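You operate a simulated robot arm through the tools that you are given. There is no shell and no other tool. Be economical: measure what you need, move in short steps, check, and stop when the job is done.

You are at the controls of a simulated two-armed robot. One attempt, no reset.

Task
Make up soapy water in the white basin and put the orange rag in to soak.
Fine: tip in the big jug's water first and put it back; then hold the green pump bottle with one hand, pump twice with the other. Set down upright: big jug.

The check looks at the end state, three seconds after you hand in, the way a careful person would. Anything else that was tipped, shoved, dropped, spilled or broken makes it a failure.

Robot
Two 7-joint arms with two-finger parallel grippers on one trunk, on a base that drives. Base frame: it is fixed to the floor where the robot stands at the start and does not move with it; the origin is under the middle of the robot, x ahead of it, y to its left, z up. Units: m, degrees, N and s.
The left shoulder is at the start at [0.05, 0.209, 1.271], the right one opposite. With the tool pointing down near the work surface each hand reaches from about 0.1 to 0.9 m from the robot's upright axis, wherever it stands, measured 20 degrees to its own side. Places, roughly: basin white [0.6, -0.2, 0.9]; pump head of the green bottle [0.5, -0.3, 1.2]. Payload 4.4 kg a hand.
The TCP of each hand is the grasp point between the finger pads, 0.023 m short of the fingertips. In the tool frame z runs along the fingers and y along their closing line. Largest opening 0.094 m; finger width 0.038, thickness 0.01; the body of the gripper, 0.054 by 0.096 m, starts 0.039 m behind the TCP.
Orientation is that of the tool frame in the base frame, as a unit quaternion [x, y, z, w]. With the fingers straight down and closing along the base's y, the tool's x points along the base's -x, its y along +y and its z along -z.

Tools
- The arms move only by the tool step_arm. It takes "left_targets", "right_targets" or both (then of equal length, played together; a hand with none holds still); each is a list that holds one entry, the list of rows, each a list of 7 numbers: the shift along the tool's x, y, z in cm, then the turn, a rotation vector about the tool's x, y, z in degrees, then the closure, from 0 (fully open) to 1 (shut). In form: [[[tx, ty, tz, rx, ry, rz, claw], ...]]. A call has 1 to 8 rows; each row shifts and turns the commanded pose from where the row before left it, along the tool's axes as they then stand. Rows are played at 5 a second. More than 0.05 m and 8.6 degrees between two rows, or a gripper value outside its range, and nothing of the call is played. A pose out of reach is approached as far as the arm can. The call stops where the force on the tool passes 40 N (or 10 N more than at its start, if that is more) or the arm is blocked; 0.2 s more then pass. The fingers move at their own pace (about 0.108 m/s each) and stop on an object; they squeeze with about 35 N. The grip force told is the motor's: it shows also when the fingers shut on nothing. Time passes only in rows, and 0.2 s behind the last, so rows that do not move let the fingers close. It gives the time, the measured TCP pose, the force on the tool (base axes), the opening and the grip force at its end, in the units of the frame above (readings bear some noise), with the torque about the TCP (base axes, N m) and any sound that the robot's microphone picked up.
- Cameras (640 x 400 px; columns grow to the right, rows downward): "scene" is now at [0.161, -0.0548, 1.4841]; the picture's right is [-0.54, -0.84, 0.00], its down [-0.23, 0.14, -0.96] and it looks along [0.81, -0.52, -0.27] (base axes); focal length 214 px, centre (320, 200). "left" rides on the left gripper at [0.087, -0.016, -0.074] in its tool frame; the picture's right is [0.18, 0.98, 0.00], its down [-0.58, 0.11, -0.81] and it looks along [-0.79, 0.15, 0.59] (tool axes); focal length 243 px, centre (320, 200). "right" rides on the right gripper at [0.086, 0.016, -0.074] in its tool frame; the picture's right is [-0.18, 0.98, 0.00], its down [-0.58, -0.11, -0.81] and it looks along [-0.79, -0.15, 0.59] (tool axes); focal length 243 px, centre (320, 200). There is no depth. A picture from a camera that has moved, and an enlarged one, comes with that camera's place and axes in the base frame and with its lens. The place of the scene camera against the robot may be out by one fixed shift of up to 0.025 m in any direction.
- grab_frame(camera): a new picture of that camera. The clock stands still meanwhile.
- slide_trunk(by): slides the trunk up (or, below 0, down) by that many m; the arms and the scene camera ride with it, the base frame stays. It gives what a move gives, with no picture.
- steer(legs): drives the robot by 1 to 6 legs, each [ahead, left, turn to the left] in m, m and degrees, along the robot's own axes; the way and the turn of a leg run together, so that a leg with both is an arc; at most 1.5 m and 180 degrees a leg. The arms and the cameras ride along, it lands a little off, and it stops where it bumps. It gives what a move gives.
- head_to(pan, tilt): turns the head with the scene camera to pan (to the left, within 80 degrees either way) and tilt (down, from -29 to 69), counted from straight ahead of the robot. It gives what a move gives.
- enlarge(camera, box): a new picture of the part [left, top, right, bottom] of that camera's present view, enlarged. The clock stands still meanwhile.
- finish_job(): hands the job in; it is judged then, once.

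Go step by step. Nothing tells you exact positions but the pictures and the camera data: compare them with the known pose of the tool, close in by small moves and look again before you grip or let go. The budget is 120 turns and 100 pictures, counting those below and the enlarged ones. Unless the task says otherwise, let go and move clear before handing in, and close with one line.

The tools are called as name(argument=value, ...) on one line, values as JSON. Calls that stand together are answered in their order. step_arm: Moves the arms, as the interface text tells. Its arguments: {"type":"object","properties":{"left_targets":{"type":"array","items":{"type":"array","items":{"type":"array","items":{"type":"number"}}}},"right_targets":{"type":"array","items":{"type":"array","items":{"type":"array","items":{"type":"number"}}}}},"required":[]} The other tools are called the same way: slide_trunk (by) slides the trunk up or down; steer (legs) drives the base; head_to (pan, tilt) turns the head that bears the scene camera; grab_frame (camera) takes a picture; enlarge (camera, box) takes an enlarged picture of a part of a camera's view; finish_job () hands the job in.

At the start:

```text
t: 0.0
left_eef_pos: [0.4317, -0.0221, 1.4946]
left_tool_rot: [-0.001, 1.0, 0.0, 0.0]
left_force: [0.2, -0.2, -0.1]
left_moment: [-0.02, 0.0, 0.01]
left_gripper_width: 0.0941
left_finger_force: 0.0
right_eef_pos: [0.3846, -0.4954, 1.3929]
right_tool_rot: [0.0, 1.0, 0.0, 0.0]
right_force: [0.0, 0.8, 0.2]
right_moment: [0.04, -0.05, 0.02]
right_gripper_width: 0.0938
right_finger_force: 0.0
trunk travel left (down, up): [-0.35, 0.213]
robot x, y, heading: [-0.0005, -0.0006, 0.1]
head pan, tilt: [-32.7, 15.5]
```

scene: 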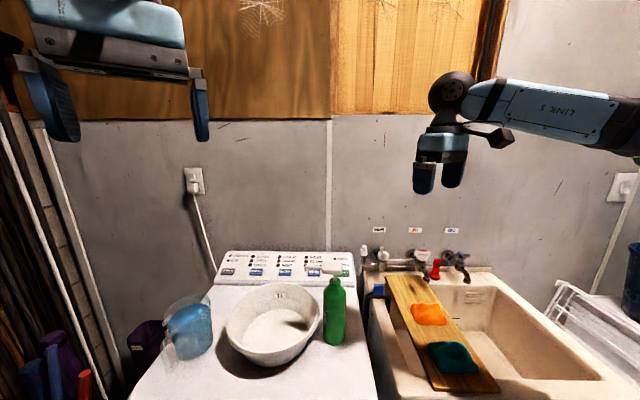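
right: 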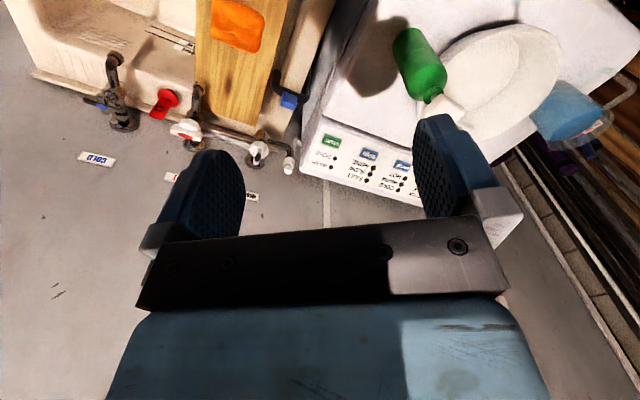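
left: 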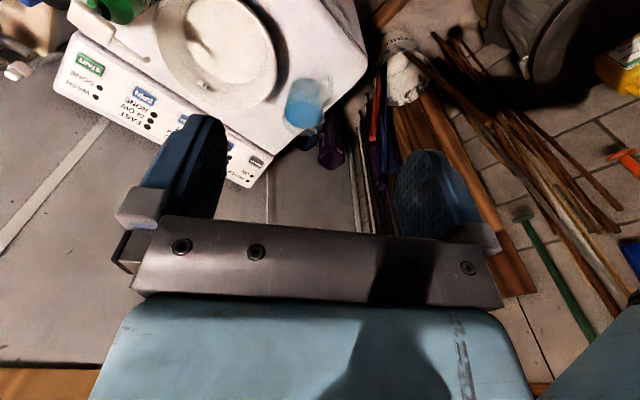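

I see a washer top with the blue jug on the left, the white basin in the middle and the green pump bottle on the right. The rags lie on a board over the sink. I'll look closer first to measure things.

enlarge(camera="scene", box=[130, 230, 390, 400])

head_to(pan=-20, tilt=45)

grab_frame(camera="scene")

```text
2.35 times, centred on (260, 315) of scene
camera zoom: at [0.161, -0.0548, 1.4841], right [-0.54, -0.84, 0.0], down [-0.23, 0.14, -0.96], along [0.81, -0.52, -0.27], focal length 505 px, centre (461, -71)
```

zoom: 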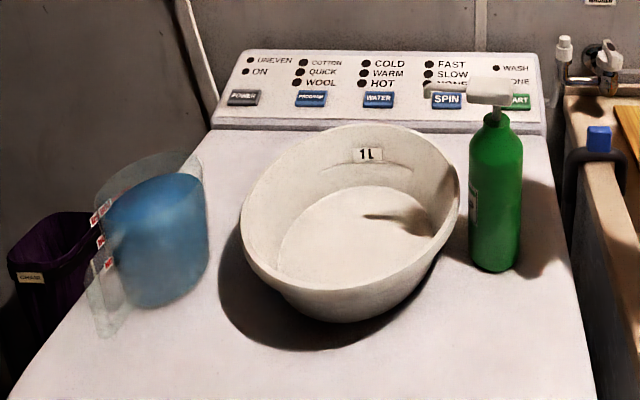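

```text
t: 0.9
left_eef_pos: [0.4331, -0.0219, 1.4946]
left_tool_rot: [0.0, 1.0, -0.001, 0.0]
left_force: [-0.4, -0.1, -0.1]
left_moment: [0.01, -0.01, 0.01]
left_gripper_width: 0.0938
left_finger_force: 0.1
right_eef_pos: [0.3844, -0.494, 1.3941]
right_tool_rot: [0.001, 1.0, 0.0, -0.001]
right_force: [0.2, 0.1, 0.2]
right_moment: [-0.02, -0.04, 0.0]
right_gripper_width: 0.0939
right_finger_force: 0.0
trunk travel left (down, up): [-0.35, 0.213]
robot x, y, heading: [-0.0003, 0.0004, -0.1]
head pan, tilt: [-20.0, 45.0]
```

```text
95 pictures are left
camera scene: at [0.1588, -0.0323, 1.4383], right [-0.34, -0.94, 0.0], down [-0.66, 0.24, -0.71], along [0.67, -0.24, -0.71], focal length 214 px, centre (320, 200)
```

scene: 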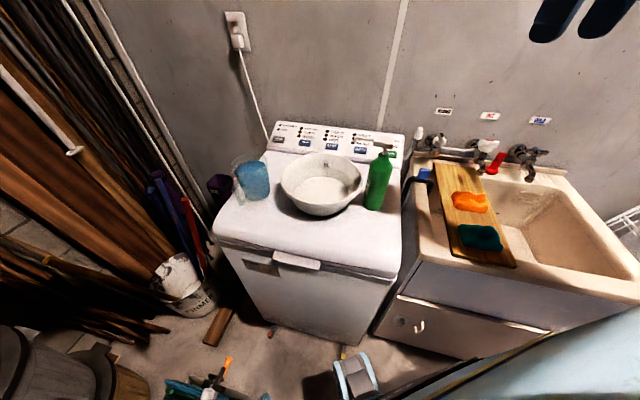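

The jug seems to stand near [0.7, 0, 1.0], the bottle near [0.53, -0.34], and the table top near z 0.95. I'll take closer views of the jug and the bottle.

enlarge(camera="scene", box=[210, 120, 410, 245])

enlarge(camera="left", box=[50, 0, 370, 200])

enlarge(camera="scene", box=[390, 120, 590, 270])

```text
3.20 times, centred on (310, 182) of scene
camera zoom: at [0.1588, -0.0323, 1.4383], right [-0.34, -0.94, 0.0], down [-0.66, 0.24, -0.71], along [0.67, -0.24, -0.71], focal length 686 px, centre (352, 256)
```

zoom: 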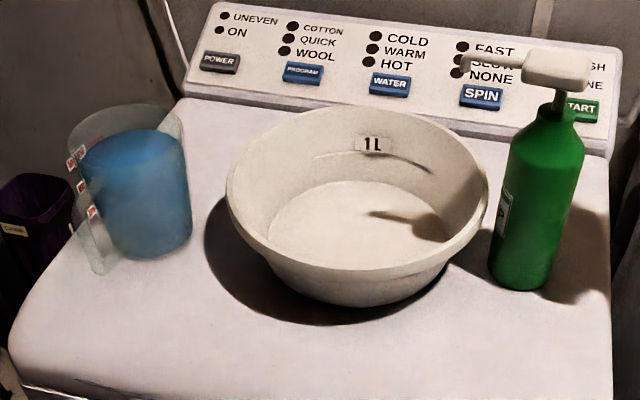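

```text
2.00 times, centred on (210, 100) of left
camera zoom: at [0.3468, -0.0382, 1.5692], right [-0.19, 0.98, 0.0], down [0.58, 0.11, 0.81], along [0.79, 0.15, -0.59], focal length 485 px, centre (540, 400)
```

zoom: 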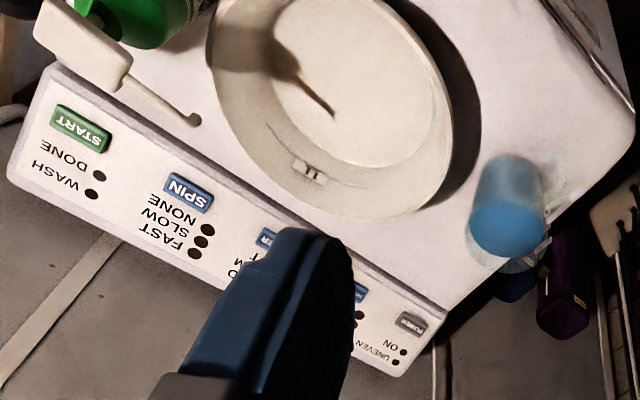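

```text
2.67 times, centred on (490, 195) of scene
camera zoom: at [0.1588, -0.0323, 1.4383], right [-0.34, -0.94, 0.0], down [-0.66, 0.24, -0.71], along [0.67, -0.24, -0.71], focal length 572 px, centre (-133, 213)
```

zoom: 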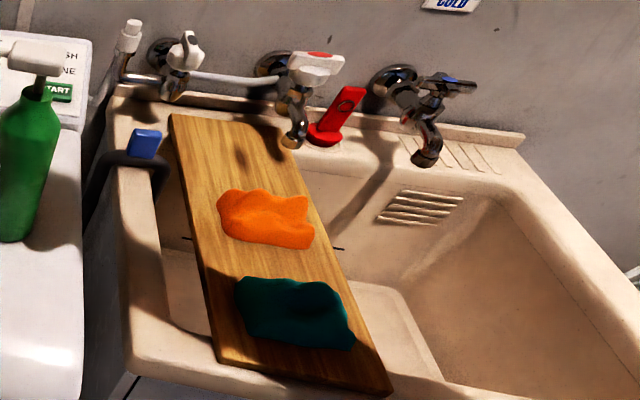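

The jug's handle points towards the robot's left, roughly along [-0.5, 0.87]. The bottle's nozzle already appears to hang over the basin. I'll bring the left hand out to the left and yaw it to look at the jug.

step_arm(left_targets=[[[0, 5, 0, 0, 0, 0, 0], [0, 5, 0, 0, 0, 0, 0], [0, 5, 0, 0, 0, 0, 0], [0, 5, 0, 0, 0, 0, 0], [0, 0, 0, 0, 0, -8.5, 0], [0, 0, 0, 0, 0, -8.5, 0], [0, 0, 0, 0, 0, -8.5, 0], [0, 0, 0, 0, 0, -8.5, 0]]])

step_arm(left_targets=[[[0, 0, 0, 0, 0, -8.5, 0], [0, 0, 0, 0, 0, -8.5, 0], [0, 0, 0, 0, 0, -8.5, 0], [0, 0, 0, 0, 0, -8.5, 0], [0, 0, 0, 0, 0, -8.5, 0], [0, 0, 0, 0, 0, -8.5, 0], [0, 0, 0, 0, 0, -5, 0], [0, 0, 0, 0, 0, 0, 0]]])

step_arm(left_targets=[[[0, 0, 0, 0, 8.5, 0, 0], [0, 0, 0, 0, 8.5, 0, 0], [0, 0, 0, 0, 8.5, 0, 0], [0, 0, 0, 0, 8.5, 0, 0], [0, 0, 0, 0, 8.5, 0, 0], [0, 0, 0, 0, 8.5, 0, 0], [0, 0, 0, 0, 8.5, 0, 0], [0, 0, 0, 0, 0, 0, 0]]])

grab_frame(camera="left")

```text
t: 2.7
left_eef_pos: [0.4327, 0.1771, 1.494]
left_tool_rot: [-0.294, 0.956, 0.0, 0.0]
left_force: [0.4, -0.3, -0.2]
left_moment: [0.01, 0.0, -0.05]
left_gripper_width: 0.0937
left_finger_force: 0.0
right_eef_pos: [0.3849, -0.4952, 1.3938]
right_tool_rot: [0.001, 1.0, 0.0, 0.0]
right_force: [0.0, -0.3, -1.1]
right_moment: [0.02, 0.02, 0.04]
right_gripper_width: 0.094
right_finger_force: 0.0
trunk travel left (down, up): [-0.35, 0.213]
robot x, y, heading: [0.0012, 0.0002, 0.1]
head pan, tilt: [-20.0, 45.0]
```

```text
t: 4.5
left_eef_pos: [0.4321, 0.1784, 1.4939]
left_tool_rot: [0.708, -0.706, 0.001, 0.0]
left_force: [0.6, -0.4, 0.2]
left_moment: [0.01, 0.01, 0.0]
left_gripper_width: 0.0939
left_finger_force: 0.1
right_eef_pos: [0.3829, -0.4936, 1.3936]
right_tool_rot: [0.0, 1.0, 0.0, 0.0]
right_force: [-0.5, 0.2, 0.4]
right_moment: [0.04, 0.0, 0.0]
right_gripper_width: 0.0939
right_finger_force: 0.2
trunk travel left (down, up): [-0.35, 0.213]
robot x, y, heading: [0.0037, -0.0011, 0.2]
head pan, tilt: [-20.0, 45.0]
```

```text
t: 6.3
left_eef_pos: [0.431, 0.1773, 1.4947]
left_tool_rot: [0.614, -0.613, 0.352, 0.351]
left_force: [0.0, 0.8, -0.3]
left_moment: [-0.04, -0.02, 0.05]
left_gripper_width: 0.0941
left_finger_force: 0.1
right_eef_pos: [0.3833, -0.4946, 1.3938]
right_tool_rot: [0.0, 1.0, 0.0, 0.0]
right_force: [0.1, -0.3, 0.7]
right_moment: [0.03, 0.0, -0.02]
right_gripper_width: 0.0939
right_finger_force: 0.1
trunk travel left (down, up): [-0.35, 0.213]
robot x, y, heading: [-0.0034, 0.0041, -0.1]
head pan, tilt: [-20.0, 45.0]
```

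```text
91 pictures are left
camera left: at [0.4487, 0.1981, 1.607], right [-0.98, -0.09, 0.16], down [-0.11, 0.99, -0.09], along [-0.15, -0.11, -0.98], focal length 243 px, centre (320, 200)
```

left: 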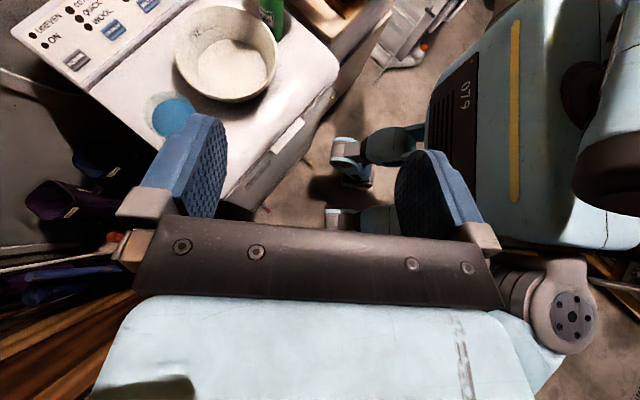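

The left camera now looks nearly straight down on the washer. I'll enlarge the jug and basin to place them in plan.

enlarge(camera="left", box=[100, 0, 300, 125])

```text
3.20 times, centred on (200, 62) of left
camera zoom: at [0.4487, 0.1981, 1.607], right [-0.98, -0.09, 0.16], down [-0.11, 0.99, -0.09], along [-0.15, -0.11, -0.98], focal length 776 px, centre (704, 640)
```

zoom: 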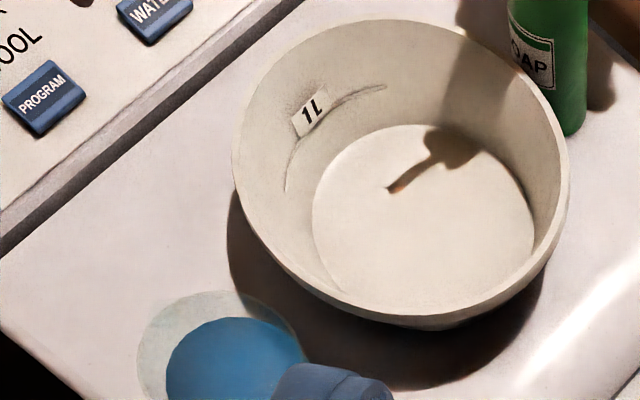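

The basin's centre looks to be about [0.63, -0.22]. I'll level the left hand so it points along -y, then lower it beside the jug for a side view.

step_arm(left_targets=[[[0, 0, 0, 0, 7.6, 0, 0], [0, 0, 0, 0, 7.6, 0, 0], [0, 0, 0, 0, 7.6, 0, 0], [0, 0, 0, 0, 7.6, 0, 0], [0, 0, 0, 0, 0, 0, 0]]])

step_arm(left_targets=[[[-4.2, -2.5, -1, 0, 0, 0, 0], [-4.2, -2.5, -1, 0, 0, 0, 0], [-4.2, -2.5, -1, 0, 0, 0, 0], [-4.2, -2.5, -1, 0, 0, 0, 0], [-4.2, -2.5, -1, 0, 0, 0, 0], [-4.2, -2.5, -1, 0, 0, 0, 0], [-4.2, -2.5, -1, 0, 0, 0, 0], [-4.2, -2.5, -1, 0, 0, 0, 0]]])

grab_frame(camera="left")

grab_frame(camera="scene")

```text
t: 7.5
left_eef_pos: [0.432, 0.1781, 1.4942]
left_tool_rot: [0.5, -0.5, 0.501, 0.5]
left_force: [0.3, -0.3, -0.4]
left_moment: [0.0, -0.01, -0.02]
left_gripper_width: 0.094
left_finger_force: 0.1
right_eef_pos: [0.3835, -0.4936, 1.3944]
right_tool_rot: [0.0, 1.0, 0.0, 0.0]
right_force: [0.5, 0.3, 0.5]
right_moment: [-0.01, 0.0, -0.02]
right_gripper_width: 0.094
right_finger_force: 0.1
trunk travel left (down, up): [-0.35, 0.213]
robot x, y, heading: [0.0015, -0.0022, 0.1]
head pan, tilt: [-20.0, 45.0]
```

```text
t: 9.3
left_eef_pos: [0.6329, 0.2574, 1.1567]
left_tool_rot: [0.501, -0.499, 0.501, 0.499]
left_force: [0.6, -0.4, 0.2]
left_moment: [0.0, 0.02, -0.01]
left_gripper_width: 0.094
left_finger_force: 0.1
right_eef_pos: [0.3852, -0.4941, 1.3945]
right_tool_rot: [-0.001, 1.0, 0.0, 0.0]
right_force: [0.1, 0.6, -0.4]
right_moment: [0.03, 0.02, 0.01]
right_gripper_width: 0.0941
right_finger_force: 0.0
trunk travel left (down, up): [-0.35, 0.213]
robot x, y, heading: [-0.001, -0.0008, 0.1]
head pan, tilt: [-20.0, 45.0]
```

```text
89 pictures are left
camera left: at [0.6501, 0.333, 1.2429], right [-0.98, 0.0, 0.18], down [-0.11, 0.81, -0.58], along [-0.15, -0.59, -0.79], focal length 243 px, centre (320, 200)
```

left: 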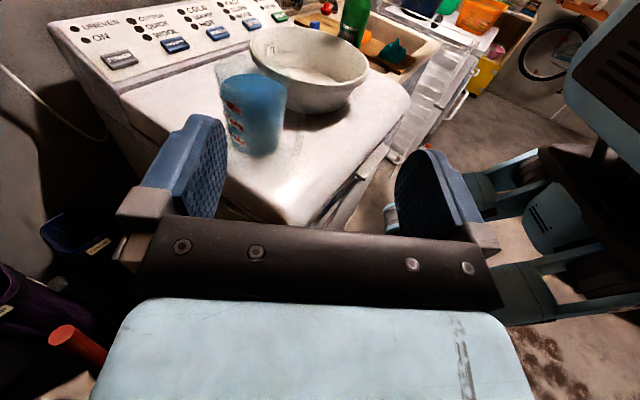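

```text
88 pictures are left
camera scene: at [0.1599, -0.0319, 1.4381], right [-0.34, -0.94, 0.0], down [-0.67, 0.24, -0.71], along [0.66, -0.24, -0.71], focal length 214 px, centre (320, 200)
```

scene: 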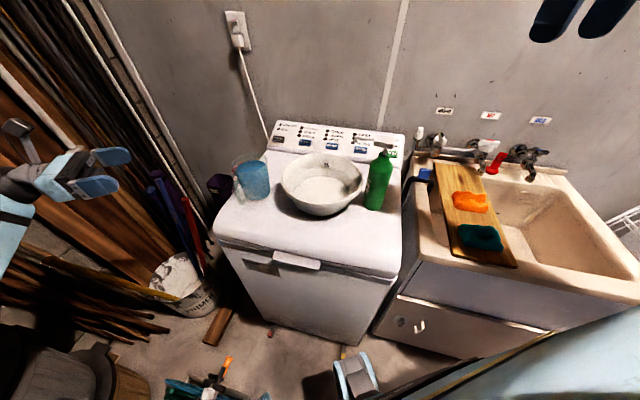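

enlarge(camera="left", box=[190, 10, 390, 170])

```text
2.50 times, centred on (290, 90) of left
camera zoom: at [0.6501, 0.333, 1.2429], right [-0.98, 0.0, 0.18], down [-0.11, 0.81, -0.58], along [-0.15, -0.59, -0.79], focal length 606 px, centre (395, 475)
```

zoom: 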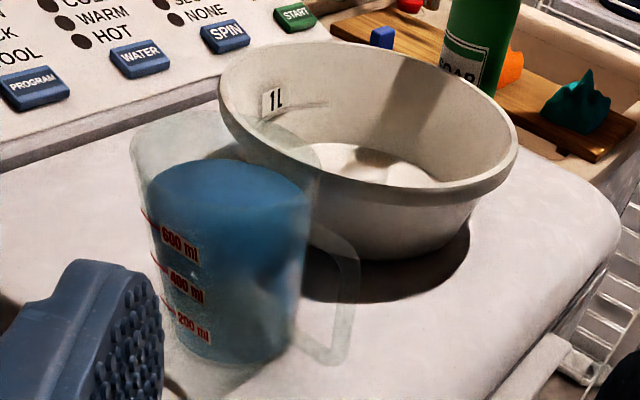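

The handle's upright bar is near [0.636, 0.03], spanning z 0.96–1.035 and pointing towards the robot and left. I'll turn the left hand to face along [0.85, -0.53] and look again from behind the handle.

step_arm(left_targets=[[[0, 0, 0, 8.3, 0, 0, 0], [0, 0, 0, 8.3, 0, 0, 0], [0, 0, 0, 8.3, 0, 0, 0], [0, 0, 0, 8.3, 0, 0, 0], [0, 0, 0, 8.3, 0, 0, 0], [0, 0, 0, 8.3, 0, 0, 0], [0, 0, 0, 8.2, 0, 0, 0]]])

step_arm(left_targets=[[[-1.4, 4.7, -0.6, 0, 0, 0, 0], [-1.4, 4.7, -0.6, 0, 0, 0, 0], [-1.4, 4.7, -0.6, 0, 0, 0, 0], [-1.4, 4.7, -0.6, 0, 0, 0, 0], [0, 0, 0, 0, 0, 0, 0]]])

grab_frame(camera="left")

grab_frame(camera="scene")

```text
t: 10.9
left_eef_pos: [0.631, 0.2581, 1.1586]
left_tool_rot: [0.68, -0.194, 0.68, 0.194]
left_force: [0.2, 0.0, 0.6]
left_moment: [0.0, -0.01, 0.01]
left_gripper_width: 0.0938
left_finger_force: 0.1
right_eef_pos: [0.384, -0.4956, 1.3925]
right_tool_rot: [0.0, 1.0, 0.001, -0.001]
right_force: [-0.8, 0.4, 0.5]
right_moment: [-0.01, 0.01, -0.02]
right_gripper_width: 0.0938
right_finger_force: 0.0
trunk travel left (down, up): [-0.35, 0.213]
robot x, y, heading: [0.0013, -0.0005, -0.1]
head pan, tilt: [-20.0, 45.0]
```

```text
t: 12.1
left_eef_pos: [0.5117, 0.113, 1.1026]
left_tool_rot: [0.68, -0.195, 0.68, 0.195]
left_force: [0.8, 0.1, -0.9]
left_moment: [0.03, -0.01, -0.03]
left_gripper_width: 0.0938
left_finger_force: 0.1
right_eef_pos: [0.3858, -0.4932, 1.395]
right_tool_rot: [0.0, 1.0, 0.0, 0.0]
right_force: [-0.5, 1.1, 0.0]
right_moment: [0.01, 0.03, 0.0]
right_gripper_width: 0.094
right_finger_force: 0.1
trunk travel left (down, up): [-0.35, 0.213]
robot x, y, heading: [-0.0037, 0.0011, -0.0]
head pan, tilt: [-20.0, 45.0]
```

```text
86 pictures are left
camera left: at [0.459, 0.1664, 1.1881], right [-0.52, -0.83, 0.18], down [-0.74, 0.33, -0.58], along [0.42, -0.44, -0.79], focal length 243 px, centre (320, 200)
```

left: 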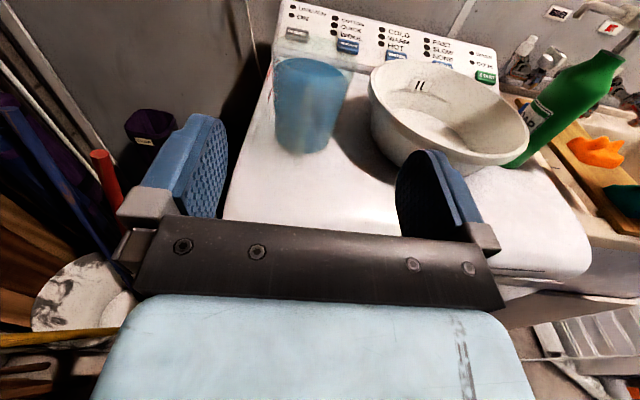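

```text
85 pictures are left
camera scene: at [0.1596, -0.031, 1.4382], right [-0.34, -0.94, 0.0], down [-0.67, 0.24, -0.71], along [0.66, -0.24, -0.71], focal length 214 px, centre (320, 200)
```

scene: 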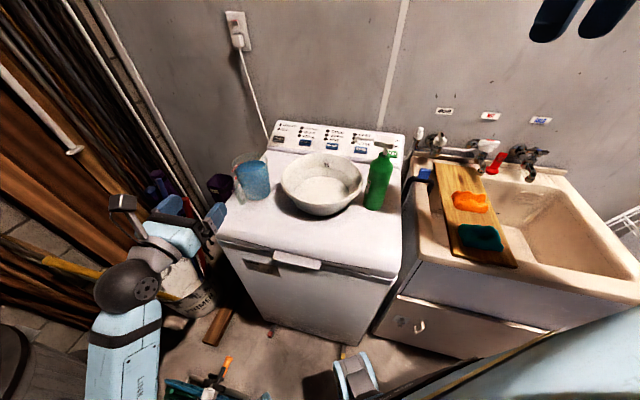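

enlarge(camera="left", box=[220, 30, 380, 180])

enlarge(camera="scene", box=[200, 130, 310, 220])

```text
2.67 times, centred on (300, 105) of left
camera zoom: at [0.459, 0.1664, 1.1881], right [-0.52, -0.83, 0.18], down [-0.74, 0.33, -0.58], along [0.42, -0.44, -0.79], focal length 647 px, centre (373, 453)
```

zoom: 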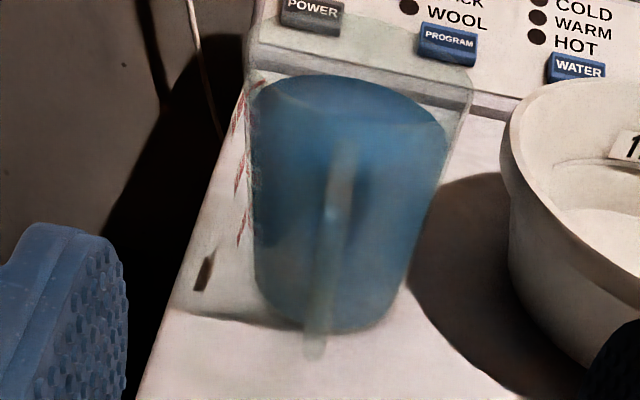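

```text
4.44 times, centred on (255, 175) of scene
camera zoom: at [0.1596, -0.031, 1.4382], right [-0.34, -0.94, 0.0], down [-0.67, 0.24, -0.71], along [0.66, -0.24, -0.71], focal length 953 px, centre (609, 311)
```

zoom: 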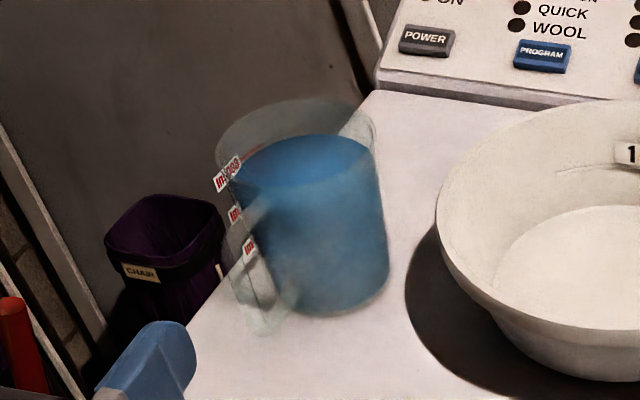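

The handle bar is seen edge-on, and two views agree on [0.638, 0.04], z 0.965–1.05, pointing at 145°. I'll line up with it, lower to z 1.01, advance partway and check.

step_arm(left_targets=[[[-4.6, 0, 0, -3, 0, 0, 0], [-4.6, -1.3, 0, 0, 0, 0, 0], [0, 0, 3.5, 0, 0, 0, 0], [0, 0, 3.5, 0, 0, 0, 0], [0, 0, 0, 0, 0, 0, 0]]])

grab_frame(camera="left")

enlarge(camera="scene", box=[190, 130, 300, 220])

```text
t: 13.3
left_eef_pos: [0.5765, 0.0828, 1.0118]
left_tool_rot: [0.674, -0.213, 0.674, 0.213]
left_force: [-1.1, 0.1, 1.0]
left_moment: [0.03, -0.01, 0.0]
left_gripper_width: 0.094
left_finger_force: 0.0
right_eef_pos: [0.3837, -0.4937, 1.3947]
right_tool_rot: [0.0, 1.0, 0.0, 0.001]
right_force: [0.0, 0.1, 0.0]
right_moment: [0.03, 0.0, -0.02]
right_gripper_width: 0.0939
right_finger_force: 0.0
trunk travel left (down, up): [-0.35, 0.213]
robot x, y, heading: [0.0005, -0.0034, -0.3]
head pan, tilt: [-20.0, 45.0]
```

```text
82 pictures are left
camera left: at [0.5255, 0.1385, 1.0965], right [-0.56, -0.81, 0.18], down [-0.72, 0.37, -0.58], along [0.4, -0.46, -0.79], focal length 243 px, centre (320, 200)
```

left: 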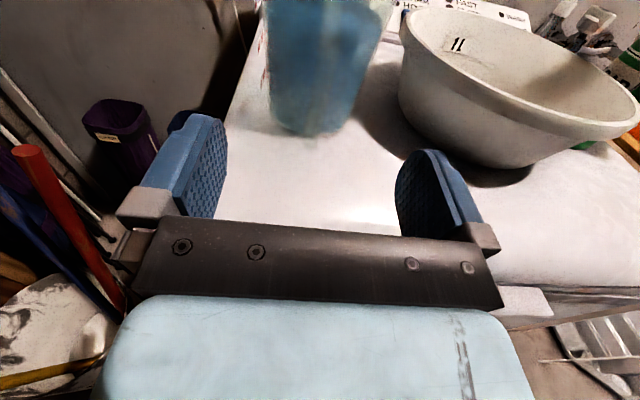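

```text
4.44 times, centred on (245, 175) of scene
camera zoom: at [0.1583, -0.0318, 1.4383], right [-0.34, -0.94, 0.0], down [-0.66, 0.24, -0.71], along [0.66, -0.24, -0.71], focal length 953 px, centre (653, 311)
```

zoom: 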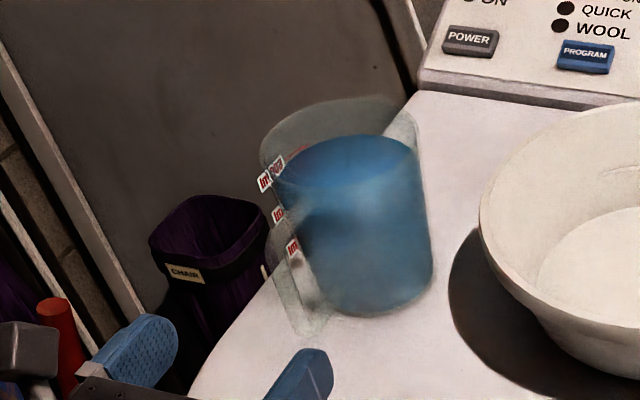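

The hand is lined up with the handle. I'll advance 7.2 cm with the fingers open.

step_arm(left_targets=[[[0, 0, 2.4, 0, 0, 0, 0], [0, 0, 2.4, 0, 0, 0, 0], [0, 0, 2.4, 0, 0, 0, 0], [0, 0, 0, 0, 0, 0, 0]]])

enlarge(camera="left", box=[140, 0, 460, 200])

enlarge(camera="scene", box=[190, 130, 300, 220])

```text
t: 14.3
left_eef_pos: [0.6347, 0.0418, 1.012]
left_tool_rot: [0.674, -0.212, 0.675, 0.211]
left_force: [0.9, 0.0, 0.1]
left_moment: [-0.01, 0.0, -0.01]
left_gripper_width: 0.0947
left_finger_force: 0.0
right_eef_pos: [0.3835, -0.4944, 1.394]
right_tool_rot: [0.0, 1.0, 0.0, 0.0]
right_force: [0.0, -0.7, 0.1]
right_moment: [0.03, -0.04, 0.03]
right_gripper_width: 0.0941
right_finger_force: 0.1
trunk travel left (down, up): [-0.35, 0.213]
robot x, y, heading: [-0.0, -0.0008, 0.0]
head pan, tilt: [-20.0, 45.0]
```

```text
2.00 times, centred on (300, 100) of left
camera zoom: at [0.5851, 0.0979, 1.0976], right [-0.56, -0.81, 0.18], down [-0.72, 0.37, -0.58], along [0.4, -0.46, -0.79], focal length 485 px, centre (360, 400)
```

zoom: 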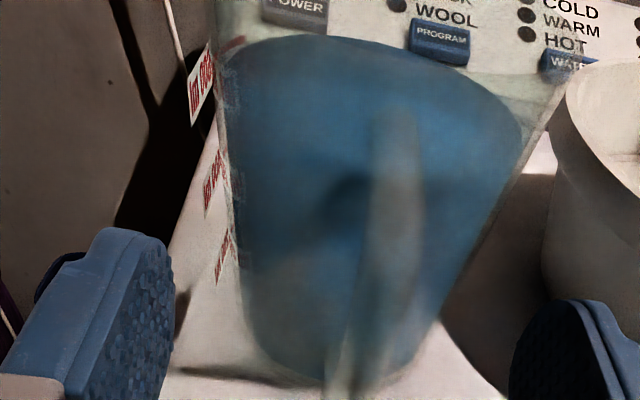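

```text
4.44 times, centred on (245, 175) of scene
camera zoom: at [0.1584, -0.0319, 1.4383], right [-0.34, -0.94, 0.0], down [-0.66, 0.24, -0.71], along [0.66, -0.24, -0.71], focal length 953 px, centre (653, 311)
```

zoom: 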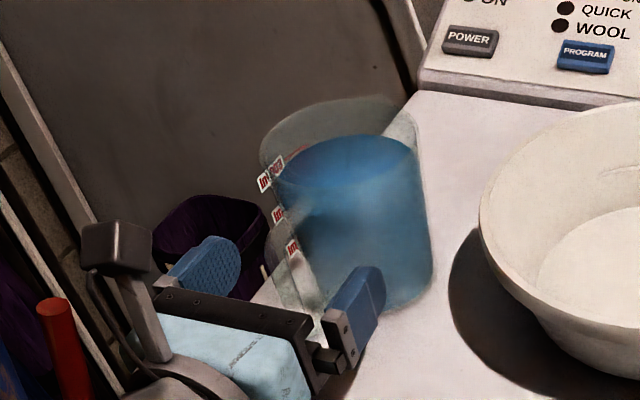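

The handle bar sits right between the pads at the TCP. I'll close the fingers slowly.

step_arm(left_targets=[[[0, 0, 0, 0, 0, 0, 0.4], [0, 0, 0, 0, 0, 0, 0.7], [0, 0, 0, 0, 0, 0, 1], [0, 0, 0, 0, 0, 0, 1], [0, 0, 0, 0, 0, 0, 1]]])

enlarge(camera="left", box=[140, 0, 460, 200])

enlarge(camera="scene", box=[190, 130, 300, 220])

```text
t: 15.5
left_eef_pos: [0.6355, 0.0419, 1.0102]
left_tool_rot: [0.675, -0.212, 0.675, 0.212]
left_force: [0.1, -0.5, 0.6]
left_moment: [-0.08, 0.02, -0.01]
left_gripper_width: 0.0108
left_finger_force: 35.6
right_eef_pos: [0.3841, -0.4939, 1.3934]
right_tool_rot: [-0.001, 1.0, 0.0, 0.0]
right_force: [-0.1, -0.5, 0.0]
right_moment: [0.0, 0.0, 0.0]
right_gripper_width: 0.0941
right_finger_force: 0.0
trunk travel left (down, up): [-0.35, 0.213]
robot x, y, heading: [-0.0006, -0.0005, 0.0]
head pan, tilt: [-20.0, 45.0]
```

```text
2.00 times, centred on (300, 100) of left
camera zoom: at [0.5851, 0.0977, 1.0975], right [-0.56, -0.81, 0.18], down [-0.72, 0.37, -0.58], along [0.4, -0.46, -0.79], focal length 485 px, centre (360, 400)
```

zoom: 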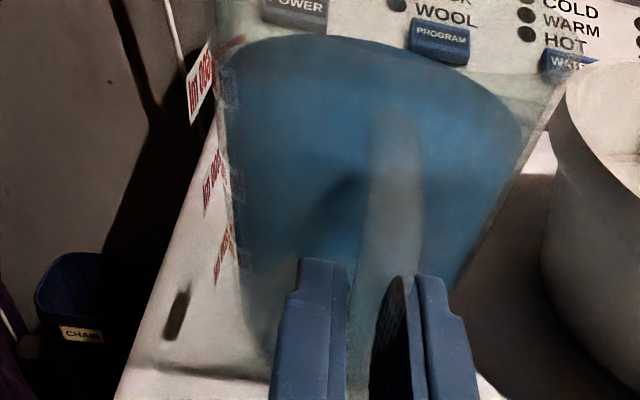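

```text
4.44 times, centred on (245, 175) of scene
camera zoom: at [0.1587, -0.0322, 1.4382], right [-0.34, -0.94, 0.0], down [-0.66, 0.24, -0.71], along [0.66, -0.24, -0.71], focal length 953 px, centre (653, 311)
```

zoom: 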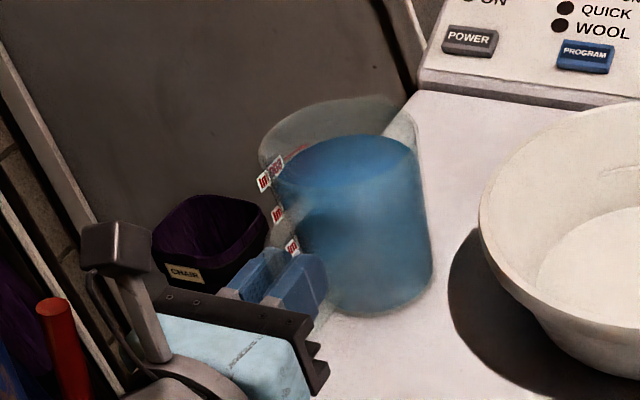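

The handle is gripped at 10.8 mm with 35 N. I'll lift 3 cm slowly and check for slip.

step_arm(left_targets=[[[1, 0, 0, 0, 0, 0, 1], [1, 0, 0, 0, 0, 0, 1], [1, 0, 0, 0, 0, 0, 1], [0, 0, 0, 0, 0, 0, 1]]])

enlarge(camera="scene", box=[190, 110, 300, 200])

enlarge(camera="left", box=[140, 0, 460, 200])

```text
t: 16.5
left_eef_pos: [0.6379, 0.0489, 1.033]
left_tool_rot: [0.679, -0.219, 0.671, 0.203]
left_force: [-0.2, 0.5, -6.8]
left_moment: [0.28, 0.43, -0.02]
left_gripper_width: 0.0105
left_finger_force: 35.3
right_eef_pos: [0.3849, -0.4948, 1.3931]
right_tool_rot: [0.001, 1.0, -0.001, -0.001]
right_force: [-1.0, -0.5, -0.3]
right_moment: [0.03, 0.02, -0.02]
right_gripper_width: 0.0943
right_finger_force: 0.1
trunk travel left (down, up): [-0.35, 0.213]
robot x, y, heading: [0.0007, 0.0014, -0.2]
head pan, tilt: [-20.0, 45.0]
```

```text
4.44 times, centred on (245, 155) of scene
camera zoom: at [0.1596, -0.0322, 1.4381], right [-0.34, -0.94, 0.0], down [-0.67, 0.24, -0.71], along [0.66, -0.24, -0.71], focal length 953 px, centre (653, 400)
```

zoom: 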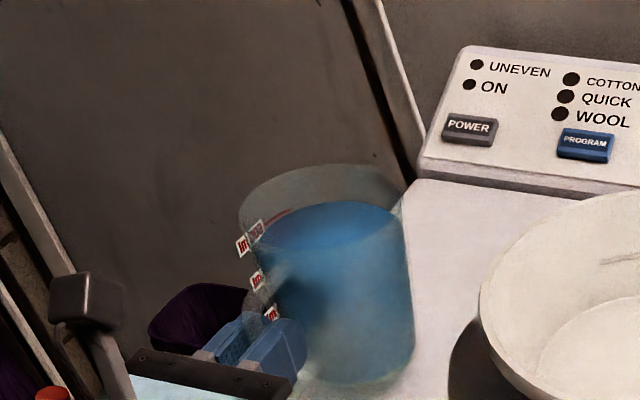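

```text
2.00 times, centred on (300, 100) of left
camera zoom: at [0.5864, 0.1027, 1.1205], right [-0.56, -0.81, 0.17], down [-0.73, 0.38, -0.57], along [0.4, -0.44, -0.81], focal length 485 px, centre (360, 400)
```

zoom: 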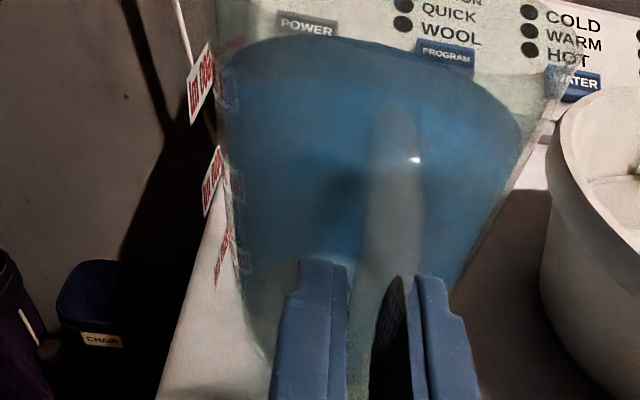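

The jug holds firm, with about 0.7 kg and no slip. I'll lift it well clear of the basin and turn it so its spout side faces the basin.

step_arm(left_targets=[[[2, 0, 0, 0, 0, 0, 1], [2, 0, 0, 0, 0, 0, 1], [2, 0, 0, 0, 0, 0, 1], [2, 0, 0, 0, 0, 0, 1], [2, 0, 0, 0, 0, 0, 1], [2, 0, 0, 0, 0, 0, 1], [2, 0, 0, 0, 0, 0, 1], [0, 0, 0, 0, 0, 0, 1]]])

step_arm(left_targets=[[[0, 0, 0, -5, 0, 0, 1], [0, 0, 0, -5, 0, 0, 1], [0, 0, 0, -5, 0, 0, 1], [0, 0, 0, -5, 0, 0, 1], [0, 0, 0, -5, 0, 0, 1], [0, 0, 0, 0, 0, 0, 1]]])

grab_frame(camera="scene")

grab_frame(camera="left")

```text
t: 18.3
left_eef_pos: [0.6369, 0.0414, 1.1807]
left_tool_rot: [0.674, -0.211, 0.675, 0.212]
left_force: [0.1, -0.6, -6.5]
left_moment: [0.3, 0.46, -0.03]
left_gripper_width: 0.0105
left_finger_force: 34.8
right_eef_pos: [0.3848, -0.4948, 1.3934]
right_tool_rot: [0.001, 1.0, 0.0, 0.0]
right_force: [0.6, 0.3, 0.2]
right_moment: [-0.03, -0.02, 0.01]
right_gripper_width: 0.0938
right_finger_force: 0.0
trunk travel left (down, up): [-0.35, 0.213]
robot x, y, heading: [0.0021, 0.0013, 0.1]
head pan, tilt: [-20.0, 45.0]
```

```text
t: 19.7
left_eef_pos: [0.6374, 0.04, 1.1796]
left_tool_rot: [0.613, -0.353, 0.612, 0.353]
left_force: [0.3, 0.1, -6.3]
left_moment: [0.45, 0.3, -0.01]
left_gripper_width: 0.0108
left_finger_force: 34.6
right_eef_pos: [0.385, -0.4943, 1.3925]
right_tool_rot: [0.0, 1.0, 0.0, 0.0]
right_force: [-0.1, -0.7, -0.7]
right_moment: [-0.01, -0.02, -0.01]
right_gripper_width: 0.0942
right_finger_force: 0.1
trunk travel left (down, up): [-0.35, 0.213]
robot x, y, heading: [-0.0026, -0.0043, -0.4]
head pan, tilt: [-20.0, 45.0]
```

```text
74 pictures are left
camera scene: at [0.1595, -0.0325, 1.4381], right [-0.34, -0.94, 0.0], down [-0.66, 0.24, -0.71], along [0.66, -0.24, -0.71], focal length 214 px, centre (320, 200)
```

scene: 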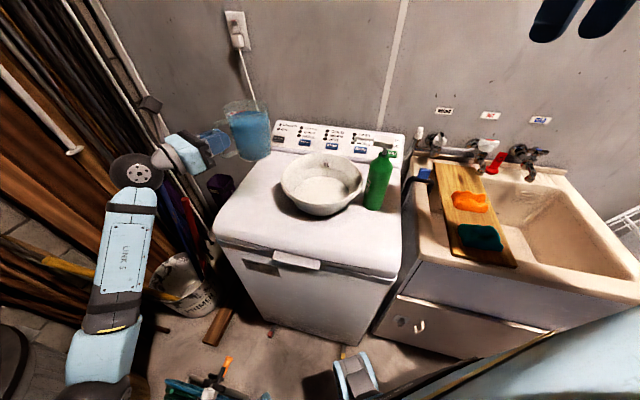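

```text
73 pictures are left
camera left: at [0.6145, 0.1132, 1.2661], right [-0.85, -0.49, 0.18], down [-0.5, 0.64, -0.58], along [0.17, -0.59, -0.79], focal length 243 px, centre (320, 200)
```

left: 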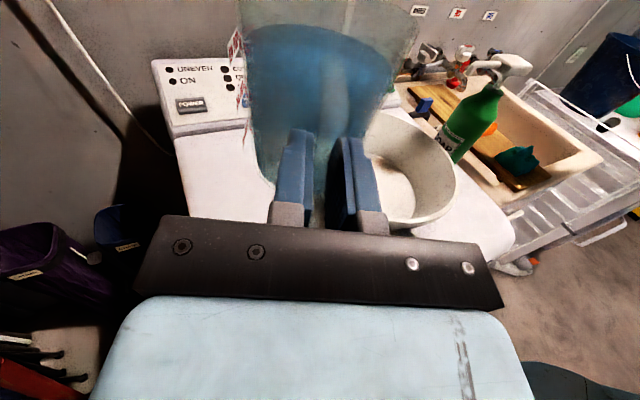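

The jug is steady at z 1.18 and facing the basin. I'll carry it to the pouring start near [0.60, -0.10].

step_arm(left_targets=[[[0, 1.48, 1.43, 0, 0, 0, 1], [0, 1.48, 1.43, 0, 0, 0, 1], [0, 1.48, 1.43, 0, 0, 0, 1], [0, 1.48, 1.43, 0, 0, 0, 1], [0, 1.48, 1.43, 0, 0, 0, 1], [0, 1.48, 1.43, 0, 0, 0, 1], [0, 1.48, 1.43, 0, 0, 0, 1], [0, 0, 0, 0, 0, 0, 1]]])

enlarge(camera="scene", box=[200, 90, 420, 230])

grab_frame(camera="left")

grab_frame(camera="right")

```text
t: 21.5
left_eef_pos: [0.5963, -0.097, 1.1801]
left_tool_rot: [0.613, -0.353, 0.613, 0.353]
left_force: [0.1, 0.2, -7.3]
left_moment: [0.47, 0.25, 0.03]
left_gripper_width: 0.0109
left_finger_force: 35.2
right_eef_pos: [0.3852, -0.4938, 1.394]
right_tool_rot: [0.0, 1.0, 0.0, 0.0]
right_force: [0.0, -0.4, -0.5]
right_moment: [-0.01, 0.0, 0.02]
right_gripper_width: 0.0941
right_finger_force: 0.0
trunk travel left (down, up): [-0.35, 0.213]
robot x, y, heading: [0.0014, -0.0019, -0.1]
head pan, tilt: [-20.0, 45.0]
```

```text
2.86 times, centred on (310, 160) of scene
camera zoom: at [0.1598, -0.0318, 1.4381], right [-0.34, -0.94, 0.0], down [-0.67, 0.24, -0.71], along [0.66, -0.24, -0.71], focal length 613 px, centre (349, 314)
```

zoom: 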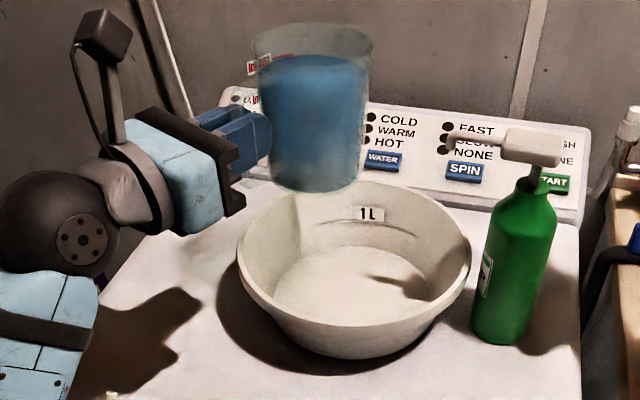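

```text
71 pictures are left
camera left: at [0.5757, -0.0255, 1.2665], right [-0.85, -0.49, 0.18], down [-0.5, 0.64, -0.58], along [0.17, -0.59, -0.79], focal length 243 px, centre (320, 200)
```

left: 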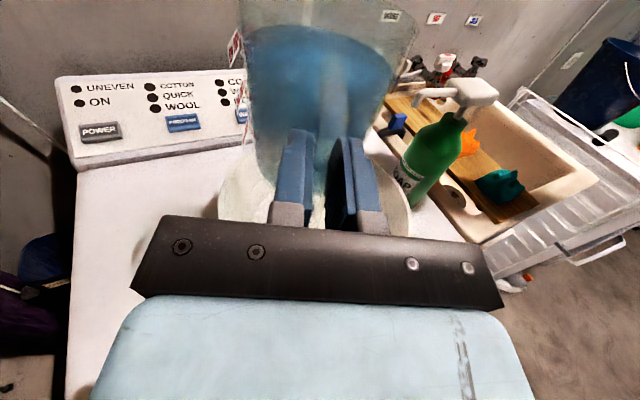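

```text
70 pictures are left
camera right: at [0.298, -0.478, 1.4694], right [0.18, 0.98, 0.0], down [0.58, -0.11, 0.81], along [0.79, -0.15, -0.59], focal length 243 px, centre (320, 200)
```

right: 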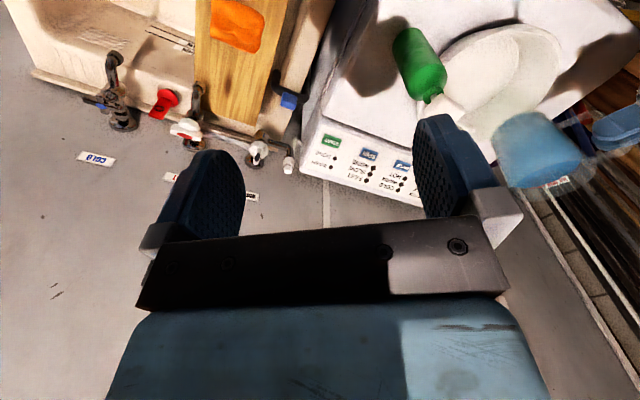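

The jug is above the basin's near-left part, and the nozzle tip is at about [0.585, -0.27], clear of it. I'll back off slightly and start tilting.

step_arm(left_targets=[[[0, -0.9, -1.3, 0, 0, 0, 1], [0, 0, 0, 0, -5, 0, 1], [0, 0, 0, 0, -5, 0, 1], [0, 0, 0, 0, -5, 0, 1], [0, 0, 0, 0, -5, 0, 1], [0, 0, 0, 0, -5, 0, 1], [0, 0, 0, 0, 0, 0, 1]]])

enlarge(camera="scene", box=[200, 90, 420, 230])

```text
t: 23.1
left_eef_pos: [0.5987, -0.0833, 1.1796]
left_tool_rot: [0.731, -0.421, 0.465, 0.268]
left_force: [-0.3, -0.4, -7.0]
left_moment: [0.36, 0.19, 0.02]
left_gripper_width: 0.011
left_finger_force: 34.6
right_eef_pos: [0.385, -0.4945, 1.3945]
right_tool_rot: [-0.001, 1.0, -0.001, 0.0]
right_force: [0.5, -0.4, 0.6]
right_moment: [-0.01, 0.03, 0.0]
right_gripper_width: 0.094
right_finger_force: 0.1
trunk travel left (down, up): [-0.35, 0.213]
robot x, y, heading: [0.0003, -0.0035, -0.0]
head pan, tilt: [-20.0, 45.0]
```

```text
2.86 times, centred on (310, 160) of scene
camera zoom: at [0.1595, -0.0324, 1.4381], right [-0.34, -0.94, 0.0], down [-0.66, 0.24, -0.71], along [0.66, -0.24, -0.71], focal length 613 px, centre (349, 314)
```

zoom: 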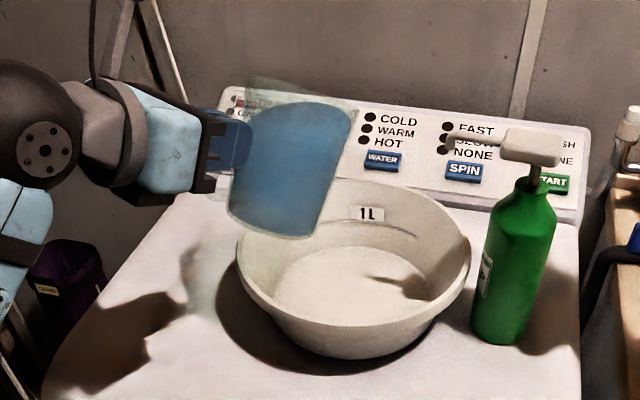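

The tilt is about 25° and the water is near the lip, which is over the basin. I'll go on slowly and watch.

step_arm(left_targets=[[[0, 0, 0, 0, -4, 0, 1], [0, 0, 0, 0, -4, 0, 1], [0, 0, 0, 0, -4, 0, 1], [0, 0, 0, 0, 0, 0, 1]]])

enlarge(camera="scene", box=[200, 90, 420, 230])

```text
t: 24.1
left_eef_pos: [0.5983, -0.0814, 1.1807]
left_tool_rot: [0.775, -0.447, 0.386, 0.222]
left_force: [0.6, -0.3, -5.5]
left_moment: [0.25, 0.16, 0.01]
left_gripper_width: 0.0107
left_finger_force: 34.4
right_eef_pos: [0.3835, -0.4947, 1.3937]
right_tool_rot: [0.0, 1.0, 0.0, 0.0]
right_force: [-0.5, -0.6, -0.3]
right_moment: [0.04, 0.0, -0.02]
right_gripper_width: 0.0939
right_finger_force: 0.1
trunk travel left (down, up): [-0.35, 0.213]
robot x, y, heading: [-0.0022, -0.0051, 0.0]
head pan, tilt: [-20.0, 45.0]
```

```text
2.86 times, centred on (310, 160) of scene
camera zoom: at [0.1595, -0.0323, 1.4381], right [-0.34, -0.94, 0.0], down [-0.66, 0.24, -0.71], along [0.66, -0.24, -0.71], focal length 613 px, centre (349, 314)
```

zoom: 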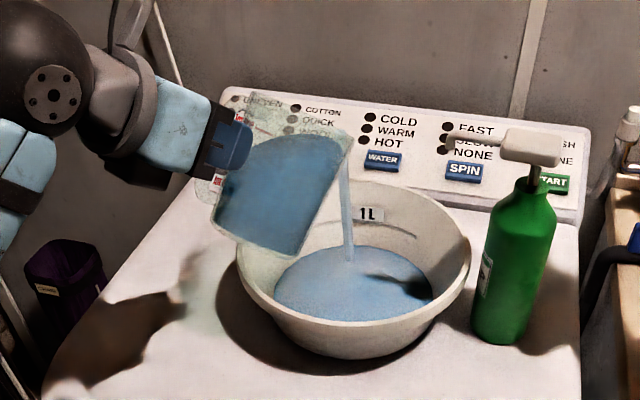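

Water is falling cleanly into the middle of the basin. I'll keep tilting slowly and raise the jug a little as it turns.

step_arm(left_targets=[[[0.18, 0, -0.18, 0, -3, 0, 1], [0.18, 0, -0.18, 0, -3, 0, 1], [0.18, 0, -0.18, 0, -3, 0, 1], [0.18, 0, -0.18, 0, -3, 0, 1], [0.18, 0, -0.18, 0, -3, 0, 1], [0.18, 0, -0.18, 0, -3, 0, 1], [0.18, 0, -0.18, 0, -3, 0, 1], [0.18, 0, -0.18, 0, -3, 0, 1]]])

enlarge(camera="scene", box=[200, 90, 420, 230])

```text
t: 25.9
left_eef_pos: [0.5992, -0.0829, 1.2006]
left_tool_rot: [0.839, -0.483, 0.217, 0.124]
left_force: [-0.5, 0.0, -3.2]
left_moment: [0.04, 0.01, -0.01]
left_gripper_width: 0.0107
left_finger_force: 34.6
right_eef_pos: [0.3851, -0.4952, 1.3922]
right_tool_rot: [0.0, 1.0, 0.0, 0.0]
right_force: [0.0, 0.5, 1.0]
right_moment: [0.02, 0.04, -0.01]
right_gripper_width: 0.0935
right_finger_force: 0.0
trunk travel left (down, up): [-0.35, 0.213]
robot x, y, heading: [0.0023, -0.0008, -0.0]
head pan, tilt: [-20.0, 45.0]
```

```text
2.86 times, centred on (310, 160) of scene
camera zoom: at [0.159, -0.0325, 1.4382], right [-0.34, -0.94, 0.0], down [-0.66, 0.24, -0.71], along [0.66, -0.24, -0.71], focal length 613 px, centre (349, 314)
```

zoom: 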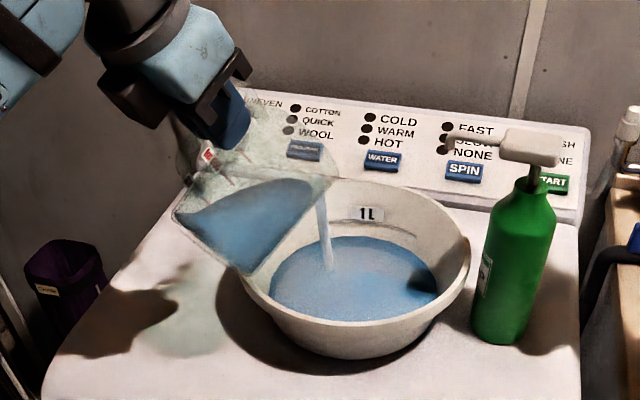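

About half the water is in. I'll keep tilting and move forward so the lip stays over the basin.

step_arm(left_targets=[[[0.53, 0, -0.03, 0, -3, 0, 1], [0.53, 0, -0.03, 0, -3, 0, 1], [0.53, 0, -0.03, 0, -3, 0, 1], [0.53, 0, -0.03, 0, -3, 0, 1], [0.53, 0, -0.03, 0, -3, 0, 1], [0.53, 0, -0.03, 0, -3, 0, 1], [0.53, 0, -0.03, 0, -3, 0, 1], [0.53, 0, -0.03, 0, -3, 0, 1]]])

enlarge(camera="scene", box=[200, 90, 420, 230])

```text
t: 27.7
left_eef_pos: [0.62, -0.117, 1.2158]
left_tool_rot: [0.866, -0.499, 0.037, 0.021]
left_force: [-0.5, -0.4, -1.2]
left_moment: [-0.02, -0.03, 0.01]
left_gripper_width: 0.011
left_finger_force: 34.1
right_eef_pos: [0.3839, -0.4938, 1.3929]
right_tool_rot: [0.0, 1.0, 0.001, 0.0]
right_force: [0.5, 0.1, 0.1]
right_moment: [0.02, 0.01, 0.02]
right_gripper_width: 0.0938
right_finger_force: 0.2
trunk travel left (down, up): [-0.35, 0.213]
robot x, y, heading: [-0.0007, 0.0018, -0.1]
head pan, tilt: [-20.0, 45.0]
```

```text
2.86 times, centred on (310, 160) of scene
camera zoom: at [0.1588, -0.0328, 1.4382], right [-0.34, -0.94, 0.0], down [-0.66, 0.24, -0.71], along [0.66, -0.24, -0.71], focal length 613 px, centre (349, 314)
```

zoom: 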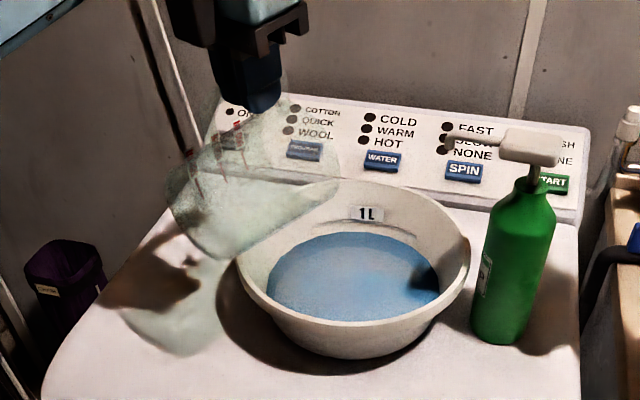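

The jug looks almost empty. I'll tilt past 105° to drain it and hold.

step_arm(left_targets=[[[0.7, 0, 0, 0, -5, 0, 1], [0.7, 0, 0, 0, -5, 0, 1], [0.7, 0, 0, 0, -5, 0, 1], [0.7, 0, 0, 0, -5, 0, 1], [0.5, 0, 0, 0, -5, 0, 1], [0, 0, 0, 0, 0, 0, 1], [0, 0, 0, 0, 0, 0, 1], [0, 0, 0, 0, 0, 0, 1]]])

step_arm(left_targets=[[[0, 0, 0, 0, 0, 0, 1], [0, 0, 0, 0, 0, 0, 1], [0, 0, 0, 0, 0, 0, 1], [0, 0, 0, 0, 0, 0, 1], [0, 0, 0, 0, 0, 0, 1], [0, 0, 0, 0, 0, 0, 1]]])

enlarge(camera="scene", box=[200, 90, 420, 230])

```text
t: 29.5
left_eef_pos: [0.6327, -0.1455, 1.2133]
left_tool_rot: [0.853, -0.492, -0.151, -0.087]
left_force: [0.1, 0.2, -0.9]
left_moment: [-0.05, 0.01, 0.03]
left_gripper_width: 0.0109
left_finger_force: 35.3
right_eef_pos: [0.3846, -0.4943, 1.3945]
right_tool_rot: [0.0, 1.0, 0.0, 0.0]
right_force: [-0.6, -0.5, 0.2]
right_moment: [0.0, 0.01, 0.01]
right_gripper_width: 0.094
right_finger_force: 0.1
trunk travel left (down, up): [-0.35, 0.213]
robot x, y, heading: [0.0011, -0.0031, 0.1]
head pan, tilt: [-20.0, 45.0]
```

```text
t: 30.9
left_eef_pos: [0.6334, -0.1452, 1.2136]
left_tool_rot: [0.853, -0.491, -0.151, -0.087]
left_force: [0.6, 0.3, -1.9]
left_moment: [-0.04, -0.03, 0.02]
left_gripper_width: 0.0108
left_finger_force: 35.2
right_eef_pos: [0.3847, -0.4948, 1.3947]
right_tool_rot: [0.0, 1.0, 0.0, 0.0]
right_force: [0.4, -0.8, 0.2]
right_moment: [-0.03, -0.02, -0.02]
right_gripper_width: 0.0939
right_finger_force: 0.1
trunk travel left (down, up): [-0.35, 0.213]
robot x, y, heading: [0.0041, -0.0006, 0.2]
head pan, tilt: [-20.0, 45.0]
```

```text
2.86 times, centred on (310, 160) of scene
camera zoom: at [0.1589, -0.0322, 1.4382], right [-0.34, -0.94, 0.0], down [-0.66, 0.24, -0.71], along [0.66, -0.24, -0.71], focal length 613 px, centre (349, 314)
```

zoom: 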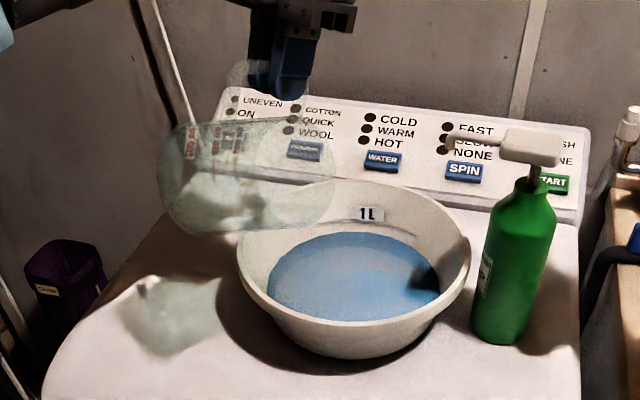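

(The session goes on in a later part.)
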